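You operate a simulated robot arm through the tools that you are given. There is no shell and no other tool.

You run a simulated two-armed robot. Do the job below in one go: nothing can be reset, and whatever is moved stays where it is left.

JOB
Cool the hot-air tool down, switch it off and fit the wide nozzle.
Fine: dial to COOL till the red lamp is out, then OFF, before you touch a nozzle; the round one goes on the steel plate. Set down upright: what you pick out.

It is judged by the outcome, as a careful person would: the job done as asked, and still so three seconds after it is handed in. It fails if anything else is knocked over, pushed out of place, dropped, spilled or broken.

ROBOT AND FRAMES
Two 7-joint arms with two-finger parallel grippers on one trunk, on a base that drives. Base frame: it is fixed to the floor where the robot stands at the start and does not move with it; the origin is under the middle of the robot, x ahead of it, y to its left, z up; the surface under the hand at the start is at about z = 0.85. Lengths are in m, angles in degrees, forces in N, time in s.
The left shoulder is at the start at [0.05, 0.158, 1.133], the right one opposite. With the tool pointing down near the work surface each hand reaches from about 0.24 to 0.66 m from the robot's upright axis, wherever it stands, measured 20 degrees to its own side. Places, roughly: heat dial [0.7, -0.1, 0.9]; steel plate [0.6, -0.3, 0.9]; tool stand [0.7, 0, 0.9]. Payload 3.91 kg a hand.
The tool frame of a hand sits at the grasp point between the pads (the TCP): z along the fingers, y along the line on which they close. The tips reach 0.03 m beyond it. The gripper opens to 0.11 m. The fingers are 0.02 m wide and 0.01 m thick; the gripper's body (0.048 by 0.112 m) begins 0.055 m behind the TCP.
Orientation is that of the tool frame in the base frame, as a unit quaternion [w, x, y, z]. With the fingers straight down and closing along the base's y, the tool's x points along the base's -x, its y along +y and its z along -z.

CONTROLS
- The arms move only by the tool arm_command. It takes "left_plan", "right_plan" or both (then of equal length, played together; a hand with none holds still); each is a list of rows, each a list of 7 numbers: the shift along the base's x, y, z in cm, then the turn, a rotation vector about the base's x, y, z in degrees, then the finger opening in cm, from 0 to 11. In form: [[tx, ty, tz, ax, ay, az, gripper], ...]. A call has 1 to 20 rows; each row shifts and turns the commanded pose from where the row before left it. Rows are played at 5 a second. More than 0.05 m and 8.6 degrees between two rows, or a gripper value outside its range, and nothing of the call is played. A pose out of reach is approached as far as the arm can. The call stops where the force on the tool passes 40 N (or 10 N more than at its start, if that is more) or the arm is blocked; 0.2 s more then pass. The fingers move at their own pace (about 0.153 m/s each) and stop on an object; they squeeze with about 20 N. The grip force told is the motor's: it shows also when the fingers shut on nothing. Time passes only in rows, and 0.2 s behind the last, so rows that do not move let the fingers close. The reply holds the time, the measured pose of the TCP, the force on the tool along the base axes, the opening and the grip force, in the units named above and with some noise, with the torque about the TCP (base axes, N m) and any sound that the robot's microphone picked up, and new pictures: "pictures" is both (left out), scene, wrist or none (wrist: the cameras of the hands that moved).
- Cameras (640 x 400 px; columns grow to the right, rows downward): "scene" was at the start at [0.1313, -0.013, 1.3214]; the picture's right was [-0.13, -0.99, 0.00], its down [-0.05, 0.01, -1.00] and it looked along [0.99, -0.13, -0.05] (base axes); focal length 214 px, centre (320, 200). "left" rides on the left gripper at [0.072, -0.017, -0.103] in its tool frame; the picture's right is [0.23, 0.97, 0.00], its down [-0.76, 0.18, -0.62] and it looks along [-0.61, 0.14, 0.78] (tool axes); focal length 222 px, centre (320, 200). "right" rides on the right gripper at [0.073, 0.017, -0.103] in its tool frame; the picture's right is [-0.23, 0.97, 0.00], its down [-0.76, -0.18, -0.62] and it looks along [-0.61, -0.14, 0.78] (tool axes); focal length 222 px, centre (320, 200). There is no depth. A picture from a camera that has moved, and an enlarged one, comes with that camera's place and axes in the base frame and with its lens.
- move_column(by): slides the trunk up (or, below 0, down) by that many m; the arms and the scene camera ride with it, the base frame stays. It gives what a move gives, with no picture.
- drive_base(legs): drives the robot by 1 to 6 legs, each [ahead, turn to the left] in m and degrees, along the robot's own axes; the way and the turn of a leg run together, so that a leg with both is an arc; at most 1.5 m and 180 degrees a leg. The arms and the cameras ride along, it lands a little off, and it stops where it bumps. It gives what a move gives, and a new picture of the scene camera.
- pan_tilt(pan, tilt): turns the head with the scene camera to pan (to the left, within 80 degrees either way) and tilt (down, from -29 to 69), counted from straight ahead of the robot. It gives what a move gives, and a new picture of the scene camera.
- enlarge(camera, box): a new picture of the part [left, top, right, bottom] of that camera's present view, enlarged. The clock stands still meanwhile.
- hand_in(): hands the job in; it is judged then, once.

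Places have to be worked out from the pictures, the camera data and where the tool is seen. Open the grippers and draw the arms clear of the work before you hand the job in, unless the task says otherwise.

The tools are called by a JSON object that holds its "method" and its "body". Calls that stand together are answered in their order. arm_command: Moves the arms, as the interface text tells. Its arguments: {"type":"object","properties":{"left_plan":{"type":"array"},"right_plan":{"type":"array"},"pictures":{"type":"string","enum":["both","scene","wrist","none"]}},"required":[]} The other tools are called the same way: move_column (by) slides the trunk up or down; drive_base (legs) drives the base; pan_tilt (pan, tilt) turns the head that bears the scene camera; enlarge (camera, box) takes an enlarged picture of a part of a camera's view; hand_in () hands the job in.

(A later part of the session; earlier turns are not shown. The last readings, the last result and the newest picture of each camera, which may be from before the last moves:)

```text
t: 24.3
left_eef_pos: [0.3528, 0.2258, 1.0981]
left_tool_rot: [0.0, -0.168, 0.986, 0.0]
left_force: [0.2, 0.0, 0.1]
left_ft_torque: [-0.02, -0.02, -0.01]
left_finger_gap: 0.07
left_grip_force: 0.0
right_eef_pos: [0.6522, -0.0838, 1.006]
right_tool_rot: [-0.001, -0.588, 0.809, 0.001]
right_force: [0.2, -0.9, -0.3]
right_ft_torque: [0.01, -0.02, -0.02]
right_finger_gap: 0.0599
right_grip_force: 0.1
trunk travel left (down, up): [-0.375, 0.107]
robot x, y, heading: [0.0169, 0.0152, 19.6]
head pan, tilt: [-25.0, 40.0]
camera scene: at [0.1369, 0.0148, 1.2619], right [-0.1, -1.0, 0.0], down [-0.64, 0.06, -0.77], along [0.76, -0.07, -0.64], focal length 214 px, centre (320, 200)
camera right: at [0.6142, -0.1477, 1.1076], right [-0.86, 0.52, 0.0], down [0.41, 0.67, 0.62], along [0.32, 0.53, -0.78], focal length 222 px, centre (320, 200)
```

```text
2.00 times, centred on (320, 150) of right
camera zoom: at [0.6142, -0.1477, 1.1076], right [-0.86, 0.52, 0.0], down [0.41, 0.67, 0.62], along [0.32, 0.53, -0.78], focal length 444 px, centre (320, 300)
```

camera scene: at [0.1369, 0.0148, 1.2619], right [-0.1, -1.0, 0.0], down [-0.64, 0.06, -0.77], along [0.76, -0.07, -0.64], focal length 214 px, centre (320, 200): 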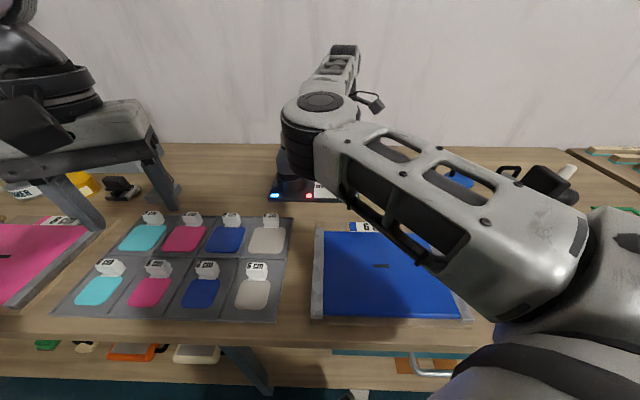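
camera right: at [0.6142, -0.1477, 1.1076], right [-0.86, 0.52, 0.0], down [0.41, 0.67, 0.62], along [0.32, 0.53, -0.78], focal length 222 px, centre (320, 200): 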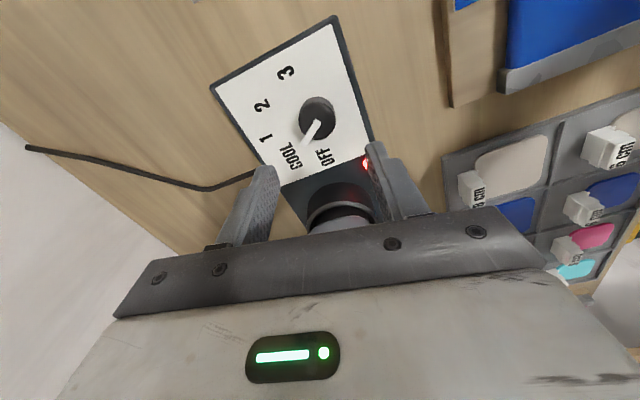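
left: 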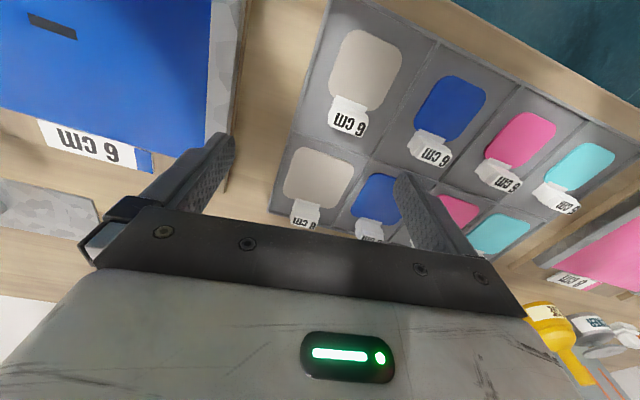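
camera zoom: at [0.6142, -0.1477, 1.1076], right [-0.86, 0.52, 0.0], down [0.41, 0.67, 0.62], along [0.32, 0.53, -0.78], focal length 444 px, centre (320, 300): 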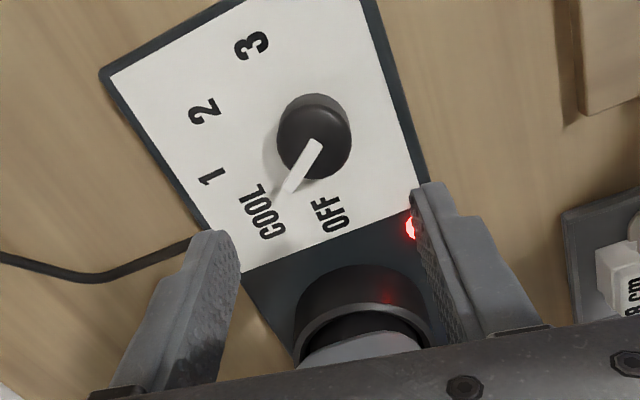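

The pointer lies on COOL (about 25 degrees, matching the label's direction). The red lamp is still lit, so I wait, turning the hand back meanwhile for the next grasp.

{"method": "arm_command", "body": {"right_plan": [[0, 0, 1, 0, 0, -8, 6], [0, 0, 1, 0, 0, -8, 6], [0, 0, 0, 0, 0, -8, 6], [0, 0, 0, 0, 0, -8, 6], [0, 0, 0, 0, 0, -8, 6], [0, 0, 0, 0, 0, -8, 6], [0, 0, 0, 0, 0, -8, 6], [0, 0, 0, 0, 0, -6, 6], [0, 0, 0, 0, 0, 0, 6], [0, 0, 0, 0, 0, 0, 6], [0, 0, 0, 0, 0, 0, 6], [0, 0, 0, 0, 0, 0, 6], [0, 0, 0, 0, 0, 0, 6], [0, 0, 0, 0, 0, 0, 6], [0, 0, 0, 0, 0, 0, 6], [0, 0, 0, 0, 0, 0, 6], [0, 0, 0, 0, 0, 0, 6], [0, 0, 0, 0, 0, 0, 6], [0, 0, 0, 0, 0, 0, 6], [0, 0, 0, 0, 0, 0, 6]]}}

{"method": "enlarge", "body": {"camera": "scene", "box": [250, 120, 370, 210]}}

```text
t: 28.5
left_eef_pos: [0.353, 0.2258, 1.0986]
left_tool_rot: [0.0, -0.168, 0.986, 0.0]
left_force: [-0.5, -0.3, -0.6]
left_ft_torque: [-0.03, -0.01, 0.0]
left_finger_gap: 0.0702
left_grip_force: 0.0
right_eef_pos: [0.6525, -0.0836, 1.0241]
right_tool_rot: [0.0, -0.087, 0.996, 0.001]
right_force: [-1.1, -0.4, 0.1]
right_ft_torque: [0.01, 0.01, -0.01]
right_finger_gap: 0.06
right_grip_force: 0.1
trunk travel left (down, up): [-0.375, 0.107]
robot x, y, heading: [0.0137, 0.0088, 19.4]
head pan, tilt: [-25.0, 40.0]
camera scene: at [0.1371, 0.0148, 1.2619], right [-0.1, -1.0, 0.0], down [-0.64, 0.06, -0.77], along [0.76, -0.07, -0.64], focal length 214 px, centre (320, 200)
camera right: at [0.579, -0.0797, 1.1274], right [0.06, 1.0, 0.0], down [0.78, -0.05, 0.62], along [0.62, -0.03, -0.78], focal length 222 px, centre (320, 200)
```

scene: 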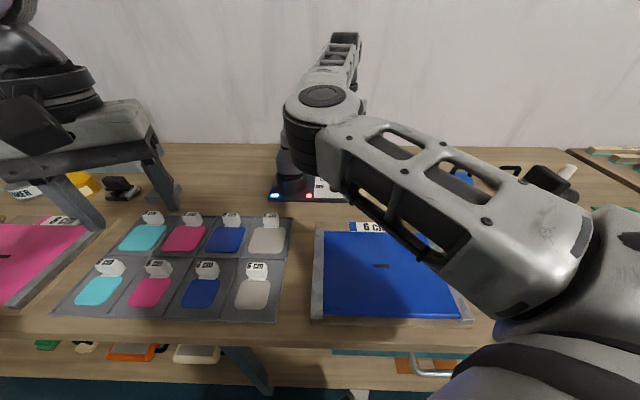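
right: 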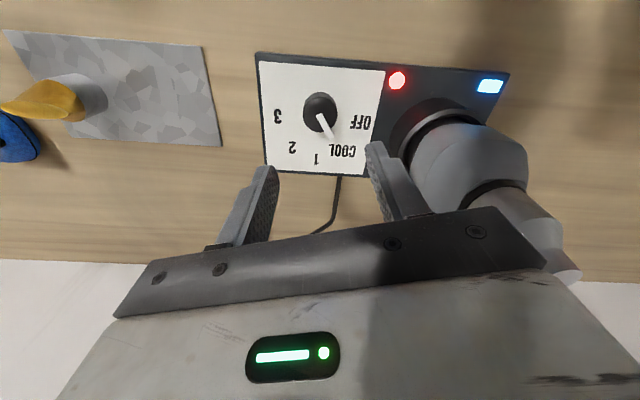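

```text
4.44 times, centred on (310, 165) of scene
camera zoom: at [0.1371, 0.0148, 1.2619], right [-0.1, -1.0, 0.0], down [-0.64, 0.06, -0.77], along [0.76, -0.07, -0.64], focal length 953 px, centre (364, 356)
```

zoom: 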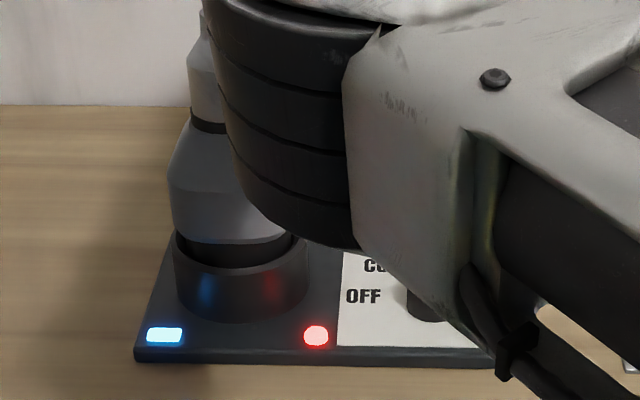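

The red lamp is still lit and the pointer appears toward COOL. I check the pointer closely while waiting more.

{"method": "enlarge", "body": {"camera": "right", "box": [240, 40, 400, 190]}}

{"method": "arm_command", "body": {"right_plan": [[0, 0, 0, 0, 0, 0, 6], [0, 0, 0, 0, 0, 0, 6], [0, 0, 0, 0, 0, 0, 6], [0, 0, 0, 0, 0, 0, 6], [0, 0, 0, 0, 0, 0, 6], [0, 0, 0, 0, 0, 0, 6], [0, 0, 0, 0, 0, 0, 6], [0, 0, 0, 0, 0, 0, 6], [0, 0, 0, 0, 0, 0, 6], [0, 0, 0, 0, 0, 0, 6], [0, 0, 0, 0, 0, 0, 6], [0, 0, 0, 0, 0, 0, 6], [0, 0, 0, 0, 0, 0, 6], [0, 0, 0, 0, 0, 0, 6], [0, 0, 0, 0, 0, 0, 6], [0, 0, 0, 0, 0, 0, 6], [0, 0, 0, 0, 0, 0, 6], [0, 0, 0, 0, 0, 0, 6], [0, 0, 0, 0, 0, 0, 6], [0, 0, 0, 0, 0, 0, 6]], "pictures": "wrist"}}

```text
2.67 times, centred on (320, 115) of right
camera zoom: at [0.579, -0.0797, 1.1274], right [0.06, 1.0, 0.0], down [0.78, -0.05, 0.62], along [0.62, -0.03, -0.78], focal length 592 px, centre (320, 427)
```

zoom: 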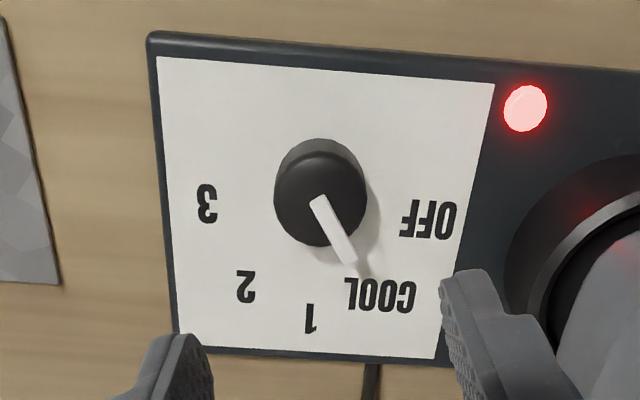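

```text
t: 32.7
left_eef_pos: [0.3537, 0.2261, 1.0987]
left_tool_rot: [0.0, -0.169, 0.986, 0.0]
left_force: [-0.7, -1.3, -0.9]
left_ft_torque: [0.0, -0.01, 0.0]
left_finger_gap: 0.0701
left_grip_force: 0.1
right_eef_pos: [0.6524, -0.0828, 1.0235]
right_tool_rot: [0.0, -0.086, 0.996, 0.001]
right_force: [-0.5, 0.2, 1.4]
right_ft_torque: [-0.05, -0.01, -0.03]
right_finger_gap: 0.0599
right_grip_force: 0.0
trunk travel left (down, up): [-0.375, 0.107]
robot x, y, heading: [0.0148, 0.0145, 19.4]
head pan, tilt: [-25.0, 40.0]
camera right: at [0.579, -0.0797, 1.1274], right [0.06, 1.0, 0.0], down [0.78, -0.05, 0.62], along [0.62, -0.03, -0.78], focal length 222 px, centre (320, 200)
```

right: 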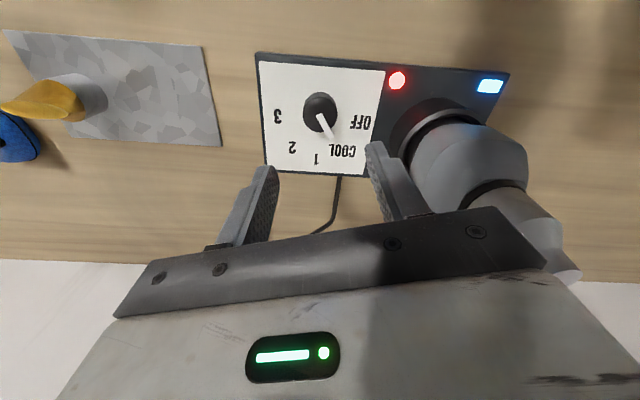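

The pointer is within a few degrees of the COOL mark; the lamp is still red. I keep waiting.

{"method": "arm_command", "body": {"right_plan": [[0, 0, 0, 0, 0, 0, 6], [0, 0, 0, 0, 0, 0, 6], [0, 0, 0, 0, 0, 0, 6], [0, 0, 0, 0, 0, 0, 6], [0, 0, 0, 0, 0, 0, 6], [0, 0, 0, 0, 0, 0, 6], [0, 0, 0, 0, 0, 0, 6], [0, 0, 0, 0, 0, 0, 6], [0, 0, 0, 0, 0, 0, 6], [0, 0, 0, 0, 0, 0, 6], [0, 0, 0, 0, 0, 0, 6], [0, 0, 0, 0, 0, 0, 6], [0, 0, 0, 0, 0, 0, 6], [0, 0, 0, 0, 0, 0, 6], [0, 0, 0, 0, 0, 0, 6], [0, 0, 0, 0, 0, 0, 6], [0, 0, 0, 0, 0, 0, 6], [0, 0, 0, 0, 0, 0, 6], [0, 0, 0, 0, 0, 0, 6], [0, 0, 0, 0, 0, 0, 6]], "pictures": "none"}}

{"method": "arm_command", "body": {"right_plan": [[0, 0, 0, 0, 0, 0, 6], [0, 0, 0, 0, 0, 0, 6], [0, 0, 0, 0, 0, 0, 6], [0, 0, 0, 0, 0, 0, 6], [0, 0, 0, 0, 0, 0, 6], [0, 0, 0, 0, 0, 0, 6], [0, 0, 0, 0, 0, 0, 6], [0, 0, 0, 0, 0, 0, 6], [0, 0, 0, 0, 0, 0, 6], [0, 0, 0, 0, 0, 0, 6], [0, 0, 0, 0, 0, 0, 6], [0, 0, 0, 0, 0, 0, 6], [0, 0, 0, 0, 0, 0, 6], [0, 0, 0, 0, 0, 0, 6], [0, 0, 0, 0, 0, 0, 6], [0, 0, 0, 0, 0, 0, 6], [0, 0, 0, 0, 0, 0, 6], [0, 0, 0, 0, 0, 0, 6], [0, 0, 0, 0, 0, 0, 6], [0, 0, 0, 0, 0, 0, 6]], "pictures": "wrist"}}

```text
t: 36.9
left_eef_pos: [0.3536, 0.2262, 1.0983]
left_tool_rot: [0.0, -0.168, 0.986, -0.001]
left_force: [0.2, 0.1, -0.4]
left_ft_torque: [-0.02, -0.02, -0.03]
left_finger_gap: 0.0698
left_grip_force: 0.0
right_eef_pos: [0.6521, -0.0836, 1.0238]
right_tool_rot: [0.0, -0.087, 0.996, 0.002]
right_force: [-0.6, 0.7, 0.0]
right_ft_torque: [0.0, -0.01, -0.02]
right_finger_gap: 0.0601
right_grip_force: 0.1
trunk travel left (down, up): [-0.375, 0.107]
robot x, y, heading: [0.0167, 0.0078, 19.4]
head pan, tilt: [-25.0, 40.0]
```

```text
t: 41.1
left_eef_pos: [0.3525, 0.226, 1.0984]
left_tool_rot: [0.0, -0.169, 0.986, 0.0]
left_force: [-0.9, 0.4, 0.1]
left_ft_torque: [-0.01, 0.03, 0.03]
left_finger_gap: 0.0698
left_grip_force: 0.1
right_eef_pos: [0.6535, -0.0831, 1.0242]
right_tool_rot: [-0.001, -0.088, 0.996, 0.002]
right_force: [-0.5, 0.0, 0.4]
right_ft_torque: [0.02, 0.01, 0.01]
right_finger_gap: 0.0598
right_grip_force: 0.2
trunk travel left (down, up): [-0.375, 0.107]
robot x, y, heading: [0.0108, 0.0095, 19.5]
head pan, tilt: [-25.0, 40.0]
camera right: at [0.579, -0.0797, 1.1274], right [0.06, 1.0, 0.0], down [0.78, -0.05, 0.62], along [0.62, -0.03, -0.78], focal length 222 px, centre (320, 200)
```

right: 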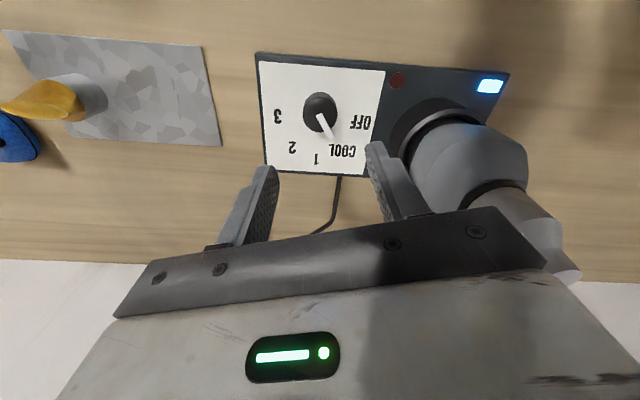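

The red lamp is out. Now I grip the knob again, slightly re-centred at (0.655, -0.0845), and turn it on to OFF.

{"method": "arm_command", "body": {"right_plan": [[0.2, -0.1, -3, 0, 0, 0, 6], [0, 0, -3, 0, 0, 0, 6], [0, 0, -2.5, 0, 0, 0, 6], [0, 0, -2, 0, 0, 0, 6], [0, 0, -1.6, 0, 0, 0, 6], [0, 0, 0, 0, 0, 0, 3], [0, 0, 0, 0, 0, 0, 3], [0, 0, 0, 0, 0, 0, 3]], "pictures": "wrist"}}

```text
t: 42.9
left_eef_pos: [0.3545, 0.2261, 1.0991]
left_tool_rot: [0.001, -0.168, 0.986, 0.0]
left_force: [0.5, -0.9, -0.6]
left_ft_torque: [0.02, 0.04, 0.01]
left_finger_gap: 0.07
left_grip_force: 0.0
right_eef_pos: [0.6535, -0.0836, 0.9026]
right_tool_rot: [-0.001, -0.087, 0.996, 0.001]
right_force: [-2.9, 3.7, -3.4]
right_ft_torque: [0.22, 0.0, 0.03]
right_finger_gap: 0.0366
right_grip_force: 45.1
trunk travel left (down, up): [-0.375, 0.107]
robot x, y, heading: [0.0144, 0.0105, 19.3]
head pan, tilt: [-25.0, 40.0]
camera right: at [0.581, -0.0797, 1.0057], right [0.05, 1.0, 0.0], down [0.78, -0.04, 0.62], along [0.62, -0.03, -0.78], focal length 222 px, centre (320, 200)
```

right: 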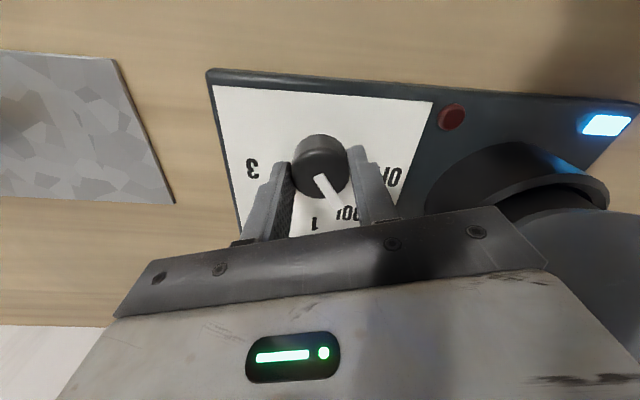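

The grip is well centred now with small forces. I turn 43 degrees to the left towards OFF and look.

{"method": "arm_command", "body": {"right_plan": [[0, 0, 0, 0, 0, 8, 3], [0, 0, 0, 0, 0, 8, 3], [0, 0, 0, 0, 0, 8, 3], [0, 0, 0, 0, 0, 8, 3], [0, 0, 0, 0, 0, 8, 3], [0, 0, 0, 0, 0, 3, 3], [0, 0, 0, 0, 0, 0, 3]], "pictures": "wrist"}}

{"method": "enlarge", "body": {"camera": "right", "box": [200, 60, 440, 240]}}

```text
t: 44.5
left_eef_pos: [0.3539, 0.2255, 1.0993]
left_tool_rot: [0.0, -0.168, 0.986, 0.0]
left_force: [0.1, -0.1, -0.2]
left_ft_torque: [0.01, -0.05, 0.0]
left_finger_gap: 0.0699
left_grip_force: 0.0
right_eef_pos: [0.655, -0.0829, 0.9029]
right_tool_rot: [-0.002, -0.446, 0.895, 0.002]
right_force: [-7.4, 3.6, -11.7]
right_ft_torque: [-0.07, 0.55, 0.04]
right_finger_gap: 0.0367
right_grip_force: 45.0
trunk travel left (down, up): [-0.375, 0.107]
robot x, y, heading: [0.0136, 0.0104, 19.0]
head pan, tilt: [-25.0, 40.0]
camera right: at [0.5991, -0.1317, 1.0058], right [-0.64, 0.77, 0.01], down [0.6, 0.5, 0.62], along [0.47, 0.4, -0.78], focal length 222 px, centre (320, 200)
```

right: 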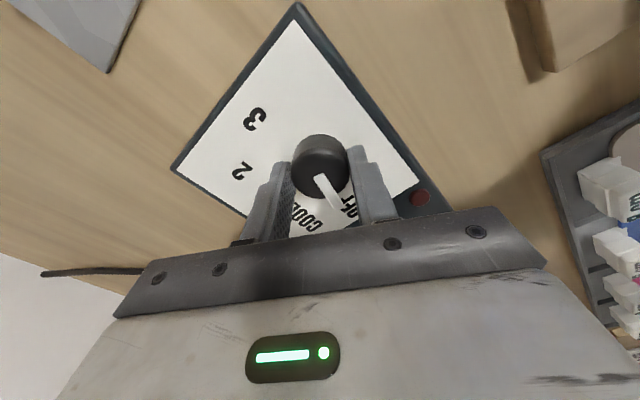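

```text
2.22 times, centred on (320, 150) of right
camera zoom: at [0.5991, -0.1317, 1.0058], right [-0.64, 0.77, 0.01], down [0.6, 0.5, 0.62], along [0.47, 0.4, -0.78], focal length 494 px, centre (320, 311)
```

zoom: 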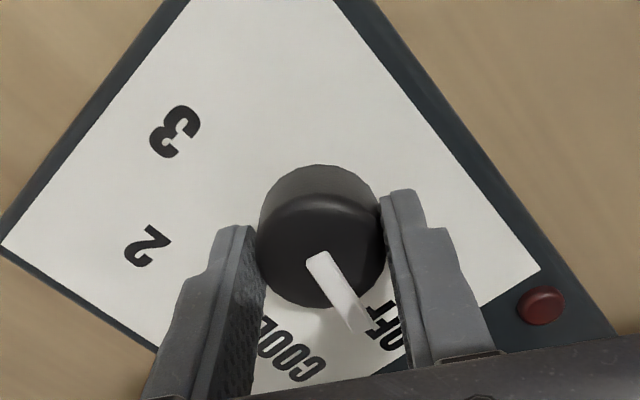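

The pointer is close to OFF. I release, rise and check both the pointer and the blue lamp.

{"method": "arm_command", "body": {"right_plan": [[0, 0, 0, 0, 0, 0, 6], [0, 0, 0, 0, 0, 0, 6], [0, 0, 2, 0, 0, 0, 6], [0, 0, 3, 0, 0, 0, 6], [0, 0, 3, 0, 0, -8, 6], [0, 0, 2, 0, 0, -8, 6], [0, 0, 1, 0, 0, -8, 6], [0, 0, 1, 0, 0, -8, 6], [0, 0, 0, 0, 0, -8, 6], [0, 0, 0, 0, 0, -3, 6], [0, 0, 0, 0, 0, 0, 6]]}}

{"method": "enlarge", "body": {"camera": "right", "box": [240, 40, 400, 190]}}

{"method": "enlarge", "body": {"camera": "right", "box": [380, 40, 620, 300]}}

```text
t: 46.9
left_eef_pos: [0.3532, 0.2249, 1.0985]
left_tool_rot: [0.0, -0.169, 0.986, 0.001]
left_force: [0.9, -0.5, 0.7]
left_ft_torque: [-0.02, -0.04, 0.0]
left_finger_gap: 0.0696
left_grip_force: 0.1
right_eef_pos: [0.6554, -0.0832, 1.0237]
right_tool_rot: [0.0, -0.086, 0.996, 0.002]
right_force: [0.4, 0.3, 1.2]
right_ft_torque: [-0.01, 0.03, 0.01]
right_finger_gap: 0.06
right_grip_force: 0.0
trunk travel left (down, up): [-0.375, 0.107]
robot x, y, heading: [0.0111, 0.0067, 19.4]
head pan, tilt: [-25.0, 40.0]
camera scene: at [0.1371, 0.0148, 1.2619], right [-0.1, -1.0, 0.0], down [-0.64, 0.06, -0.77], along [0.76, -0.07, -0.64], focal length 214 px, centre (320, 200)
camera right: at [0.5808, -0.0801, 1.1269], right [0.06, 1.0, 0.0], down [0.78, -0.05, 0.62], along [0.62, -0.03, -0.78], focal length 222 px, centre (320, 200)
```

scene: 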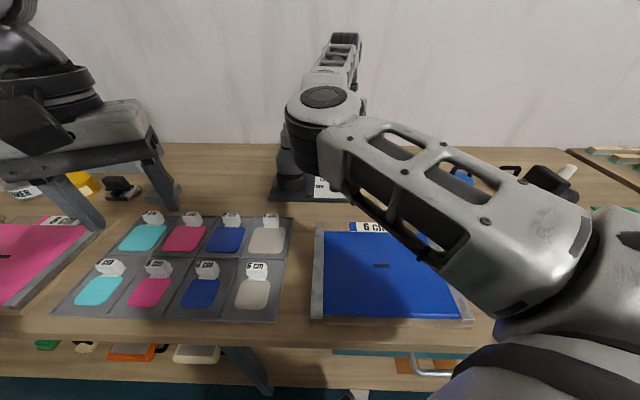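
right: 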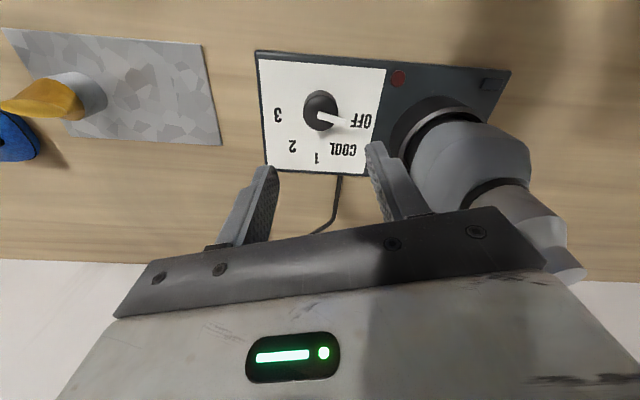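

```text
2.67 times, centred on (320, 115) of right
camera zoom: at [0.5808, -0.0801, 1.1269], right [0.06, 1.0, 0.0], down [0.78, -0.05, 0.62], along [0.62, -0.03, -0.78], focal length 592 px, centre (320, 427)
```

zoom: 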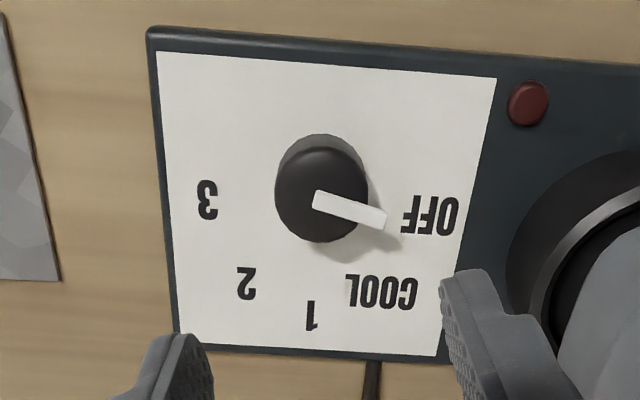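

```text
1.54 times, centred on (500, 170) of right
camera zoom: at [0.5808, -0.0801, 1.1269], right [0.06, 1.0, 0.0], down [0.78, -0.05, 0.62], along [0.62, -0.03, -0.78], focal length 342 px, centre (43, 246)
```

zoom: 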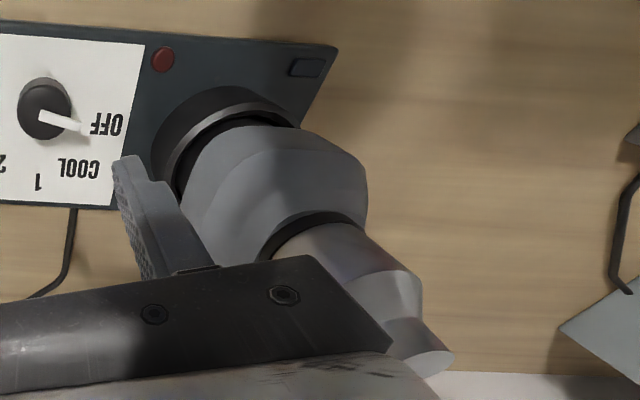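

The blue power lamp is dark too, so the dial is OFF. Triangulating from two views, the tool axis is near (0.69, 0.048), which is a little far, so I retract the right hand high to the right before turning the robot further left.

{"method": "arm_command", "body": {"right_plan": [[0, -2, 3, 0, 0, 0, 6], [-1, -3, 3, 0, 0, 0, 6], [-2, -4, 3, 0, 0, 0, 6], [-3, -4, 3, 0, 0, 0, 6], [-3, -3, 1, 0, 0, 0, 6], [-3, -3, 0, 0, 0, 0, 6], [-3, -1, 0, 0, 0, 0, 6], [0, 0, 0, 0, 0, 0, 6]]}}

{"method": "enlarge", "body": {"camera": "scene", "box": [250, 110, 370, 210]}}

{"method": "enlarge", "body": {"camera": "right", "box": [320, 40, 560, 240]}}

```text
refused: row 3 steps farther than a row can; nothing moved
```

```text
4.00 times, centred on (310, 160) of scene
camera zoom: at [0.1371, 0.0148, 1.2619], right [-0.1, -1.0, 0.0], down [-0.64, 0.06, -0.77], along [0.76, -0.07, -0.64], focal length 858 px, centre (360, 360)
```

zoom: 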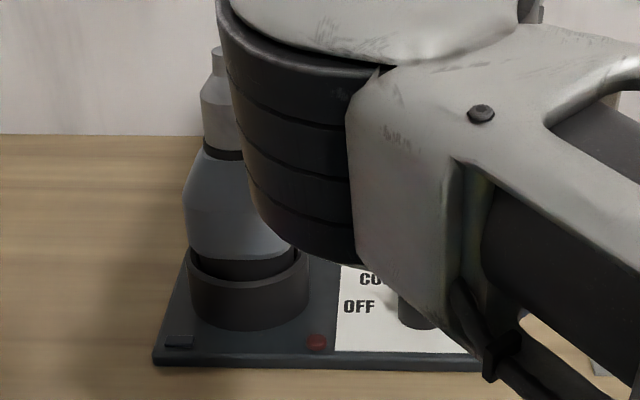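

```text
2.00 times, centred on (440, 140) of right
camera zoom: at [0.5808, -0.0801, 1.1269], right [0.06, 1.0, 0.0], down [0.78, -0.05, 0.62], along [0.62, -0.03, -0.78], focal length 444 px, centre (80, 320)
```

zoom: 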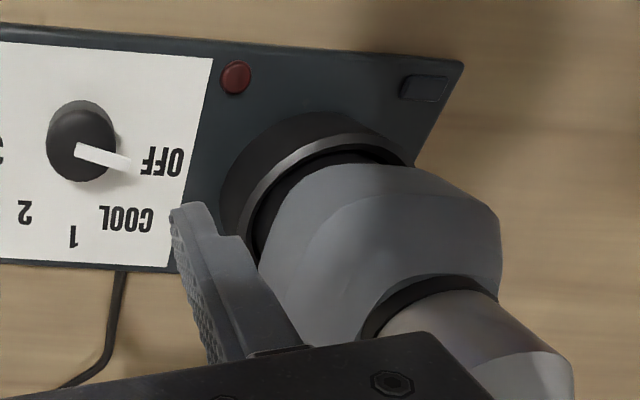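

One row was over the 5 cm limit, so nothing moved. I repeat the retraction with smaller steps.

{"method": "arm_command", "body": {"right_plan": [[0, -2, 3, 0, 0, 0, 6], [-1, -3, 3, 0, 0, 0, 6], [-2, -3, 3, 0, 0, 0, 6], [-3, -3, 2, 0, 0, 0, 6], [-3, -3, 1, 0, 0, 0, 6], [-3, -3, 0.5, 0, 0, 0, 6], [-3, -3, 0, 0, 0, 0, 6], [0, 0, 0, 0, 0, 0, 6]]}}

{"method": "enlarge", "body": {"camera": "scene", "box": [250, 110, 370, 210]}}

{"method": "enlarge", "body": {"camera": "right", "box": [320, 100, 600, 300]}}

```text
t: 48.7
left_eef_pos: [0.3538, 0.2257, 1.0985]
left_tool_rot: [-0.001, -0.168, 0.986, 0.0]
left_force: [-0.5, 0.5, -0.1]
left_ft_torque: [-0.01, -0.01, 0.0]
left_finger_gap: 0.0702
left_grip_force: 0.0
right_eef_pos: [0.5035, -0.2845, 1.146]
right_tool_rot: [0.0, -0.087, 0.996, 0.002]
right_force: [0.1, 0.2, -0.7]
right_ft_torque: [0.04, 0.03, 0.01]
right_finger_gap: 0.0602
right_grip_force: 0.0
trunk travel left (down, up): [-0.375, 0.107]
robot x, y, heading: [0.0109, 0.0096, 19.5]
head pan, tilt: [-25.0, 40.0]
camera scene: at [0.1371, 0.0149, 1.2619], right [-0.1, -1.0, 0.0], down [-0.64, 0.06, -0.77], along [0.76, -0.07, -0.64], focal length 214 px, centre (320, 200)
camera right: at [0.4305, -0.2815, 1.2504], right [0.06, 1.0, 0.0], down [0.78, -0.04, 0.62], along [0.62, -0.03, -0.78], focal length 222 px, centre (320, 200)
```

scene: 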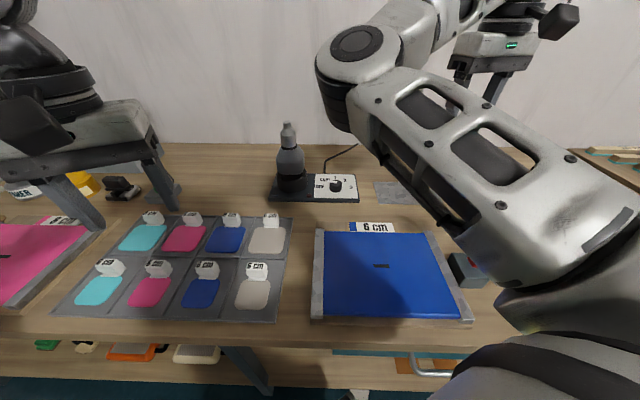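
right: 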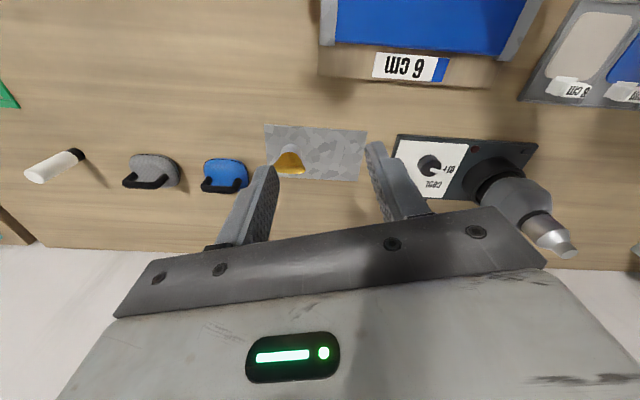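

```text
4.00 times, centred on (310, 160) of scene
camera zoom: at [0.1371, 0.0149, 1.2619], right [-0.1, -1.0, 0.0], down [-0.64, 0.06, -0.77], along [0.76, -0.07, -0.64], focal length 858 px, centre (360, 360)
```

zoom: 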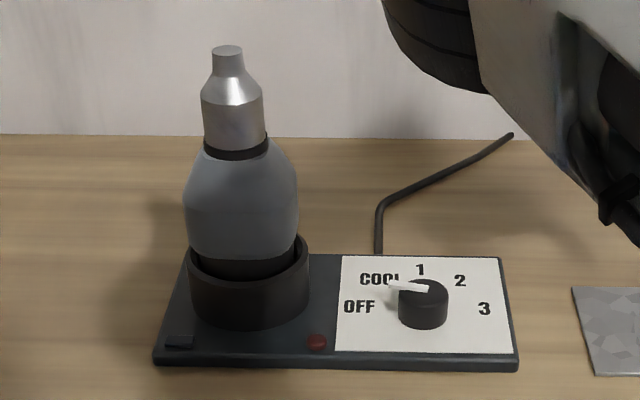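

```text
2.00 times, centred on (460, 200) of right
camera zoom: at [0.4305, -0.2815, 1.2504], right [0.06, 1.0, 0.0], down [0.78, -0.04, 0.62], along [0.62, -0.03, -0.78], focal length 444 px, centre (40, 200)
```

zoom: 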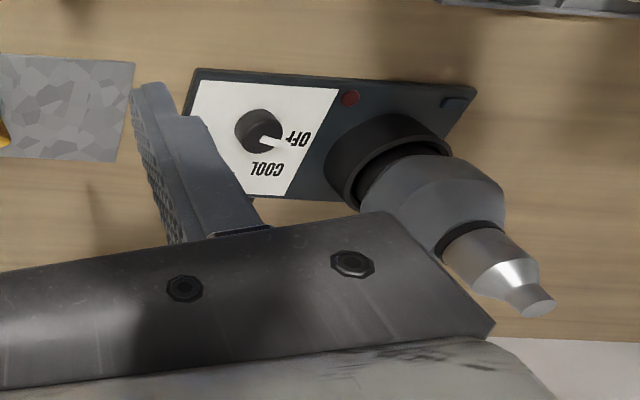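

Both views agree: the nozzle's tip is at (0.698, 0.048, 1.058) and its 4.2 cm cylinder spans z 0.993 to 1.022. Now I turn the robot 25 degrees further left so the right arm can reach that, everything being high and clear.

{"method": "drive_base", "body": {"legs": [[-0.005, 0], [0, 12], [0, 13]]}}

{"method": "pan_tilt", "body": {"pan": -48, "tilt": 40}}

```text
t: 51.0
left_eef_pos: [0.224, 0.3468, 1.0983]
left_tool_rot: [0.001, -0.379, 0.925, -0.001]
left_force: [-0.1, 0.3, -0.3]
left_ft_torque: [0.01, -0.01, 0.01]
left_finger_gap: 0.0701
left_grip_force: 0.1
right_eef_pos: [0.5792, -0.0513, 1.1475]
right_tool_rot: [0.0, -0.302, 0.953, 0.002]
right_force: [0.5, -0.9, 0.1]
right_ft_torque: [-0.01, 0.04, 0.02]
right_finger_gap: 0.0601
right_grip_force: 0.0
trunk travel left (down, up): [-0.375, 0.107]
robot x, y, heading: [0.0076, 0.0125, 44.7]
head pan, tilt: [-25.0, 40.0]
camera scene: at [0.1185, 0.065, 1.2619], right [0.33, -0.94, 0.0], down [-0.61, -0.21, -0.77], along [0.72, 0.26, -0.64], focal length 214 px, centre (320, 200)
```

scene: 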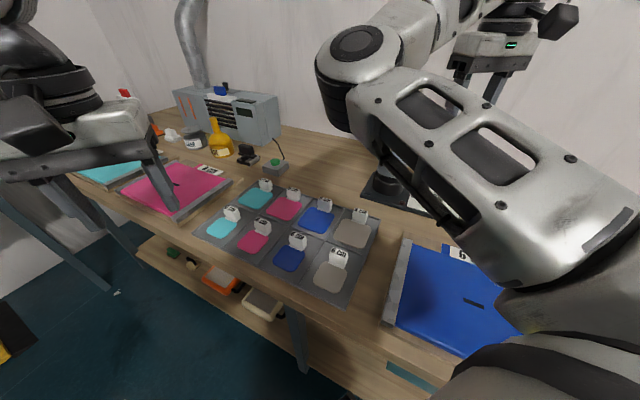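

```text
t: 51.9
left_eef_pos: [0.2236, 0.3484, 1.0982]
left_tool_rot: [0.0, -0.379, 0.925, 0.001]
left_force: [-0.2, 0.6, 0.3]
left_ft_torque: [-0.01, 0.01, -0.01]
left_finger_gap: 0.07
left_grip_force: 0.1
right_eef_pos: [0.5791, -0.0515, 1.1465]
right_tool_rot: [-0.001, -0.301, 0.953, 0.002]
right_force: [-0.1, 0.2, 0.6]
right_ft_torque: [0.03, 0.01, 0.0]
right_finger_gap: 0.0601
right_grip_force: 0.0
trunk travel left (down, up): [-0.375, 0.107]
robot x, y, heading: [0.0062, 0.0062, 44.8]
head pan, tilt: [-48.0, 40.0]
camera scene: at [0.1235, 0.0311, 1.2619], right [-0.06, -1.0, 0.0], down [-0.64, 0.04, -0.77], along [0.76, -0.05, -0.64], focal length 214 px, centre (320, 200)
```

scene: 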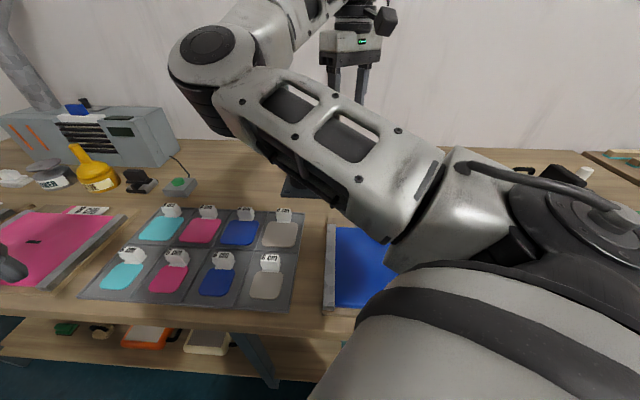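

The turn went well; heading is 44.8 degrees. I raise the trunk by 10 cm so the right arm can work at the nozzle's height, then look through the cameras.

{"method": "move_column", "body": {"by": 0.1}}

{"method": "arm_command", "body": {"right_plan": [[0, 0, -2, 0, 0, 0, 7], [0, 0, -3, 0, 0, 0, 7], [0, 0, -3, 0, 0, 0, 7], [0, 0, 0, 0, 0, 0, 7]]}}

{"method": "enlarge", "body": {"camera": "right", "box": [160, 60, 480, 260]}}

```text
t: 53.2
left_eef_pos: [0.226, 0.3475, 1.1996]
left_tool_rot: [-0.001, -0.378, 0.926, 0.0]
left_force: [0.5, 0.2, -0.1]
left_ft_torque: [-0.01, -0.02, -0.03]
left_finger_gap: 0.0699
left_grip_force: 0.0
right_eef_pos: [0.5789, -0.0494, 1.2464]
right_tool_rot: [-0.001, -0.302, 0.953, 0.001]
right_force: [0.7, 0.3, 0.2]
right_ft_torque: [0.01, 0.02, -0.03]
right_finger_gap: 0.0599
right_grip_force: 0.0
trunk travel left (down, up): [-0.475, 0.007]
robot x, y, heading: [0.01, 0.0085, 44.5]
head pan, tilt: [-48.0, 40.0]
```

```text
t: 54.2
left_eef_pos: [0.2249, 0.3473, 1.1993]
left_tool_rot: [0.0, -0.378, 0.926, 0.0]
left_force: [-0.2, -0.8, 0.2]
left_ft_torque: [-0.02, 0.03, 0.03]
left_finger_gap: 0.07
left_grip_force: 0.0
right_eef_pos: [0.578, -0.052, 1.1639]
right_tool_rot: [0.0, -0.302, 0.953, 0.001]
right_force: [-0.1, -0.2, 0.1]
right_ft_torque: [0.01, 0.03, -0.03]
right_finger_gap: 0.0698
right_grip_force: 0.1
trunk travel left (down, up): [-0.475, 0.007]
robot x, y, heading: [0.0071, 0.0087, 44.5]
head pan, tilt: [-48.0, 40.0]
camera scene: at [0.1233, 0.031, 1.3619], right [-0.06, -1.0, 0.0], down [-0.64, 0.04, -0.77], along [0.76, -0.05, -0.64], focal length 214 px, centre (320, 200)
camera right: at [0.5098, -0.0796, 1.2682], right [-0.37, 0.93, 0.0], down [0.73, 0.29, 0.62], along [0.58, 0.23, -0.78], focal length 222 px, centre (320, 200)
```

scene: 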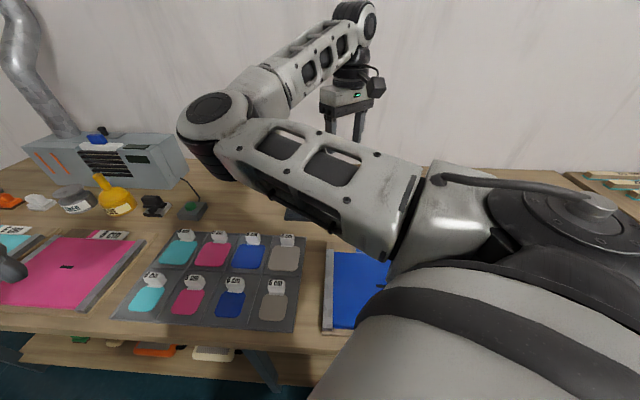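
right: 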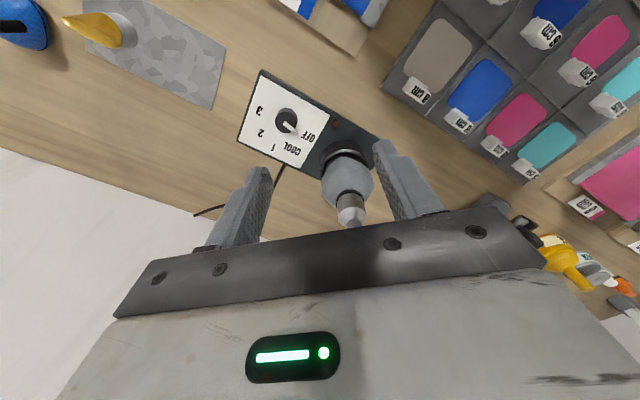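

```text
2.00 times, centred on (320, 160) of right
camera zoom: at [0.5098, -0.0796, 1.2682], right [-0.37, 0.93, 0.0], down [0.73, 0.29, 0.62], along [0.58, 0.23, -0.78], focal length 444 px, centre (320, 280)
```

zoom: 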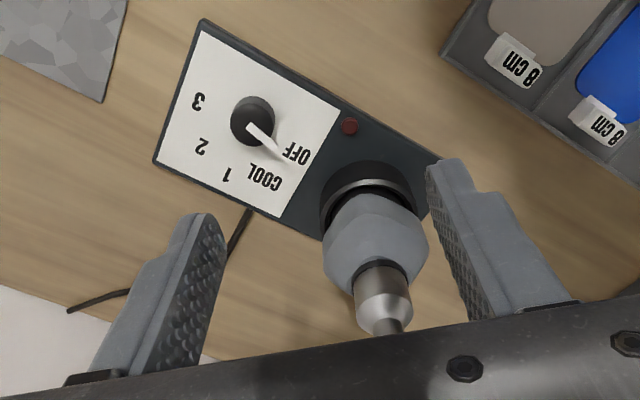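

The view confirms the tool at about (0.698, 0.05) and shows the approach is free. I move the hand to a standoff 7 cm before the nozzle at z 1.022, fingers straddling the approach line.

{"method": "arm_command", "body": {"right_plan": [[1, 1, -3, 0, 0, 0, 7], [1, 1, -3, 0, 0, 0, 7], [1.1, 1, -3, 0, 0, 0, 7], [1.1, 1, -3, 0, 0, 0, 7], [1.1, 1, -2.2, 0, 0, 0, 7], [1, 1, 0, 0, 0, 0, 7], [0, 0, 0, 0, 0, 0, 7]]}}

{"method": "enlarge", "body": {"camera": "right", "box": [160, 60, 480, 260]}}

```text
t: 55.8
left_eef_pos: [0.2254, 0.3484, 1.1991]
left_tool_rot: [0.0, -0.379, 0.925, 0.001]
left_force: [0.2, 0.3, 0.0]
left_ft_torque: [-0.03, 0.0, 0.0]
left_finger_gap: 0.07
left_grip_force: 0.0
right_eef_pos: [0.6403, 0.0085, 1.0253]
right_tool_rot: [-0.001, -0.302, 0.953, 0.002]
right_force: [0.0, -0.5, 0.9]
right_ft_torque: [0.01, 0.01, -0.01]
right_finger_gap: 0.07
right_grip_force: 0.0
trunk travel left (down, up): [-0.475, 0.007]
robot x, y, heading: [0.0075, 0.0135, 44.4]
head pan, tilt: [-48.0, 40.0]
camera scene: at [0.1234, 0.031, 1.3619], right [-0.06, -1.0, 0.0], down [-0.64, 0.04, -0.77], along [0.76, -0.05, -0.64], focal length 214 px, centre (320, 200)
camera right: at [0.5735, -0.0191, 1.1282], right [-0.37, 0.93, 0.0], down [0.73, 0.29, 0.62], along [0.58, 0.23, -0.78], focal length 222 px, centre (320, 200)
```

scene: 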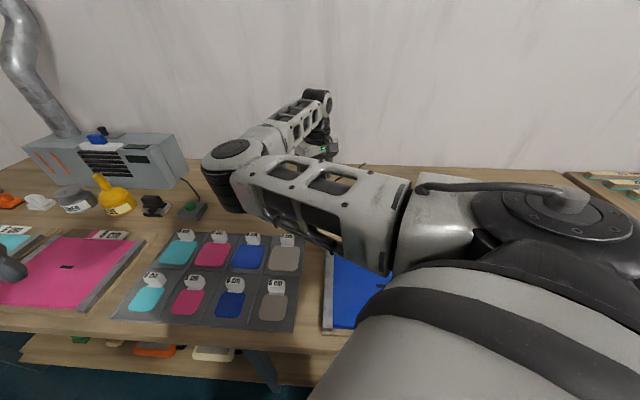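
right: 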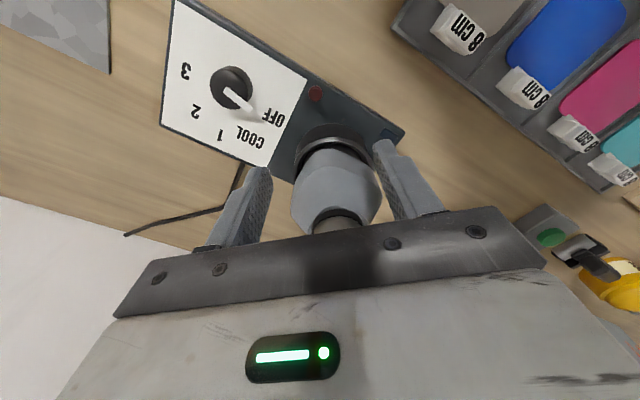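

```text
2.00 times, centred on (320, 160) of right
camera zoom: at [0.5735, -0.0191, 1.1282], right [-0.37, 0.93, 0.0], down [0.73, 0.29, 0.62], along [0.58, 0.23, -0.78], focal length 444 px, centre (320, 280)
```

zoom: 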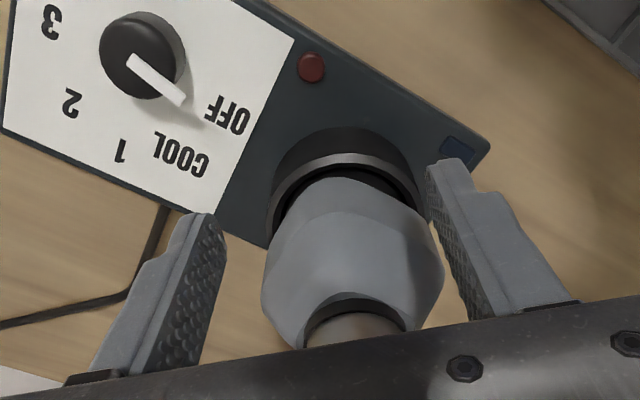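

The nozzle lines up midway between the fingers (expected column 358, seen 356). I advance the last 7 cm, lower slightly and close on the nozzle's cylinder.

{"method": "arm_command", "body": {"right_plan": [[1.5, 1.05, 0, 0, 0, 0, 7], [1.5, 1.05, 0, 0, 0, 0, 7], [1.5, 1.05, 0, 0, 0, 0, 7], [1.23, 0.87, -0.3, 0, 0, 0, 7], [0, 0, -0.3, 0, 0, 0, 7], [0, 0, 0, 0, 0, 0, 7]], "pictures": "both"}}

{"method": "enlarge", "body": {"camera": "scene", "box": [220, 80, 380, 200]}}

```text
t: 57.2
left_eef_pos: [0.2252, 0.3476, 1.1975]
left_tool_rot: [0.0, -0.378, 0.926, 0.0]
left_force: [0.4, -0.3, 0.3]
left_ft_torque: [0.01, 0.03, 0.0]
left_finger_gap: 0.07
left_grip_force: 0.0
right_eef_pos: [0.7007, 0.0495, 1.0189]
right_tool_rot: [-0.001, -0.301, 0.954, 0.002]
right_force: [0.0, 0.0, 0.3]
right_ft_torque: [-0.02, 0.0, -0.03]
right_finger_gap: 0.07
right_grip_force: 0.2
trunk travel left (down, up): [-0.475, 0.007]
robot x, y, heading: [0.0117, 0.0068, 44.6]
head pan, tilt: [-48.0, 40.0]
camera scene: at [0.1235, 0.031, 1.3619], right [-0.06, -1.0, 0.0], down [-0.64, 0.04, -0.77], along [0.76, -0.05, -0.64], focal length 214 px, centre (320, 200)
camera right: at [0.6318, 0.0211, 1.1236], right [-0.37, 0.93, 0.0], down [0.73, 0.29, 0.62], along [0.58, 0.23, -0.78], focal length 222 px, centre (320, 200)
```

scene: 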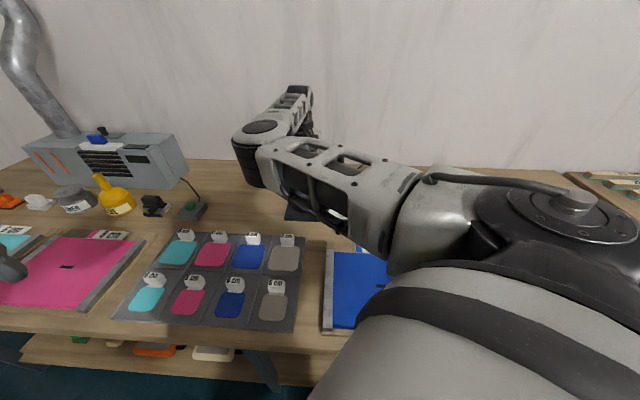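
right: 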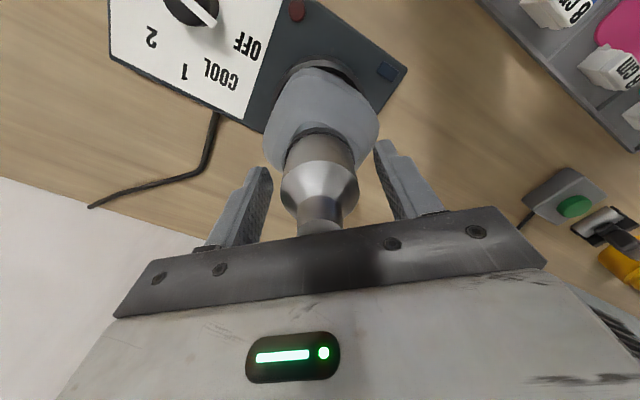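

```text
3.33 times, centred on (300, 140) of scene
camera zoom: at [0.1235, 0.031, 1.3619], right [-0.06, -1.0, 0.0], down [-0.64, 0.04, -0.77], along [0.76, -0.05, -0.64], focal length 715 px, centre (387, 400)
```

zoom: 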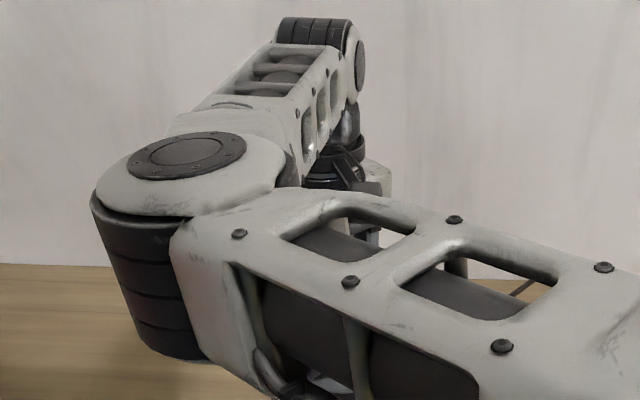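

The nozzle is centred sideways and sits about 4 mm nearer the robot than the TCP. I correct that and close the fingers.

{"method": "arm_command", "body": {"right_plan": [[-0.3, -0.2, 0, 0, 0, 0, 7], [0, 0, 0, 0, 0, 0, 4.5], [0, 0, 0, 0, 0, 0, 3.5], [0, 0, 0, 0, 0, 0, 3.5], [0, 0, 0, 0, 0, 0, 3.5]], "pictures": "wrist"}}

```text
t: 58.4
left_eef_pos: [0.2238, 0.3486, 1.1986]
left_tool_rot: [0.001, -0.379, 0.925, -0.001]
left_force: [0.5, 0.8, -0.4]
left_ft_torque: [-0.02, -0.01, 0.02]
left_finger_gap: 0.0699
left_grip_force: 0.0
right_eef_pos: [0.6954, 0.0469, 1.022]
right_tool_rot: [0.002, -0.302, 0.953, 0.001]
right_force: [-1.4, 3.2, 15.9]
right_ft_torque: [0.19, -0.46, 0.07]
right_finger_gap: 0.0442
right_grip_force: 19.9
trunk travel left (down, up): [-0.475, 0.007]
robot x, y, heading: [0.0078, 0.0097, 44.7]
head pan, tilt: [-48.0, 40.0]
camera right: at [0.627, 0.0197, 1.1252], right [-0.37, 0.93, 0.0], down [0.72, 0.29, 0.63], along [0.58, 0.24, -0.78], focal length 222 px, centre (320, 200)
```

right: 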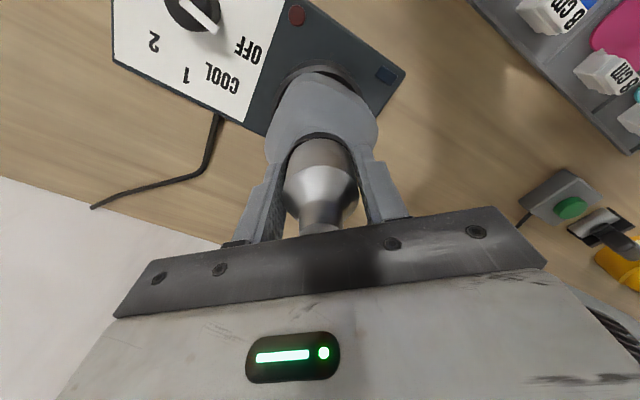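

The gap of 4.4 cm and an upward push of 16 N suggest the tips ride on the collar's shoulder. I open, go 6 mm higher and grip again.

{"method": "arm_command", "body": {"right_plan": [[0, 0, 0, 0, 0, 0, 6], [0, 0, 0, 0, 0, 0, 6], [0, 0, 0.8, 0, 0, 0, 6], [0, 0, 0, 0, 0, 0, 4.5], [0, 0, 0, 0, 0, 0, 3.5], [0, 0, 0, 0, 0, 0, 3.5], [0, 0, 0, 0, 0, 0, 3.5]], "pictures": "wrist"}}

{"method": "enlarge", "body": {"camera": "right", "box": [220, 60, 420, 240]}}

```text
t: 60.0
left_eef_pos: [0.2254, 0.3478, 1.1975]
left_tool_rot: [0.0, -0.379, 0.925, 0.0]
left_force: [-0.3, -0.3, 0.2]
left_ft_torque: [0.0, 0.02, 0.0]
left_finger_gap: 0.0699
left_grip_force: 0.1
right_eef_pos: [0.6962, 0.0476, 1.0267]
right_tool_rot: [-0.001, -0.301, 0.954, 0.001]
right_force: [0.4, -0.5, 0.2]
right_ft_torque: [0.03, -0.03, 0.01]
right_finger_gap: 0.0444
right_grip_force: 20.4
trunk travel left (down, up): [-0.475, 0.007]
robot x, y, heading: [0.0102, 0.008, 44.5]
head pan, tilt: [-48.0, 40.0]
camera right: at [0.6289, 0.0194, 1.1302], right [-0.37, 0.93, 0.0], down [0.73, 0.29, 0.62], along [0.58, 0.23, -0.78], focal length 222 px, centre (320, 200)
```

right: 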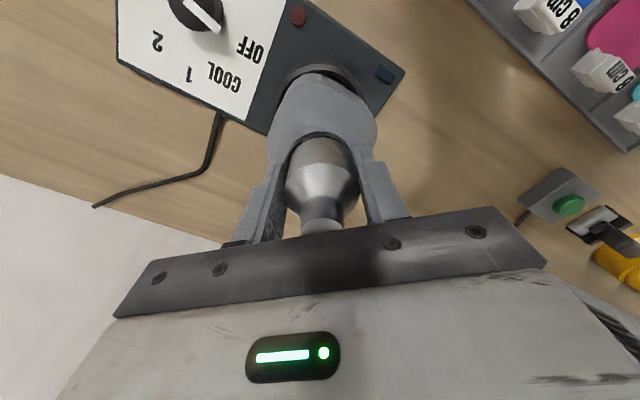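

```text
2.22 times, centred on (320, 150) of right
camera zoom: at [0.6289, 0.0194, 1.1302], right [-0.37, 0.93, 0.0], down [0.73, 0.29, 0.62], along [0.58, 0.23, -0.78], focal length 494 px, centre (320, 311)
```

zoom: 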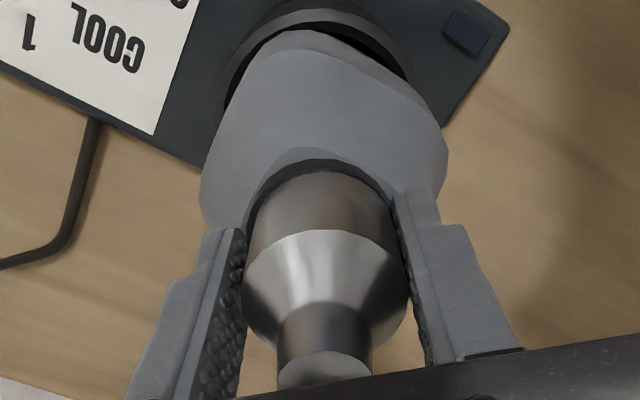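

A clean grip now with no side load. I pull straight up gently in small steps and watch the force.

{"method": "arm_command", "body": {"right_plan": [[0, 0, 0.4, 0, 0, 0, 3.5], [0, 0, 0.4, 0, 0, 0, 3.5], [0, 0, 0.4, 0, 0, 0, 3.5], [0, 0, 0, 0, 0, 0, 3.5]], "pictures": "wrist"}}

{"method": "enlarge", "body": {"camera": "right", "box": [220, 60, 420, 240]}}

```text
t: 61.0
left_eef_pos: [0.2261, 0.3477, 1.1982]
left_tool_rot: [0.0, -0.379, 0.925, 0.001]
left_force: [0.6, 0.0, 0.2]
left_ft_torque: [0.02, 0.01, -0.03]
left_finger_gap: 0.0702
left_grip_force: 0.1
right_eef_pos: [0.6978, 0.0472, 1.0388]
right_tool_rot: [-0.001, -0.301, 0.954, 0.001]
right_force: [-0.1, 0.3, -7.0]
right_ft_torque: [0.01, 0.04, -0.01]
right_finger_gap: 0.0443
right_grip_force: 19.7
trunk travel left (down, up): [-0.475, 0.007]
robot x, y, heading: [0.0092, 0.009, 44.6]
head pan, tilt: [-48.0, 40.0]
camera right: at [0.6295, 0.0196, 1.1418], right [-0.37, 0.93, 0.0], down [0.73, 0.29, 0.62], along [0.58, 0.23, -0.78], focal length 222 px, centre (320, 200)
```

right: 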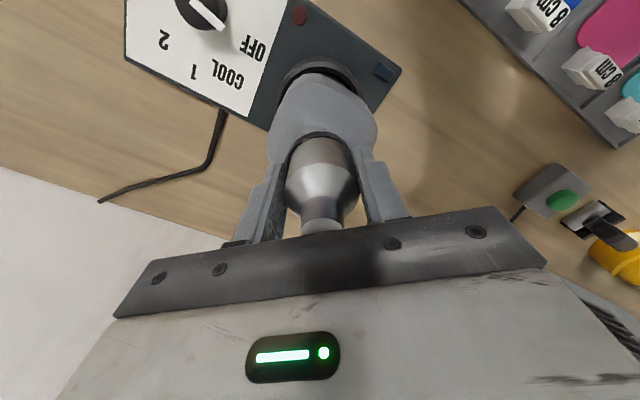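

```text
2.22 times, centred on (320, 150) of right
camera zoom: at [0.6295, 0.0196, 1.1418], right [-0.37, 0.93, 0.0], down [0.73, 0.29, 0.62], along [0.58, 0.23, -0.78], focal length 494 px, centre (320, 311)
```

zoom: 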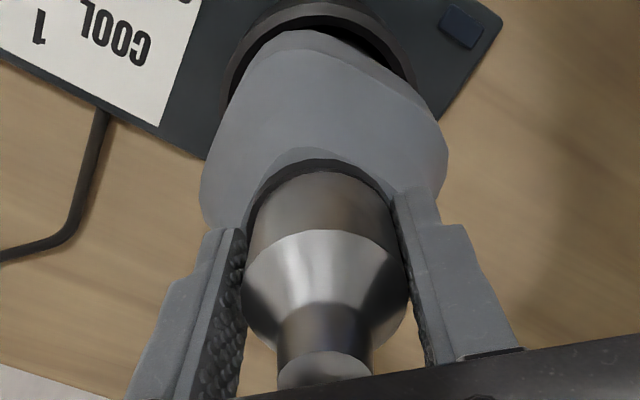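

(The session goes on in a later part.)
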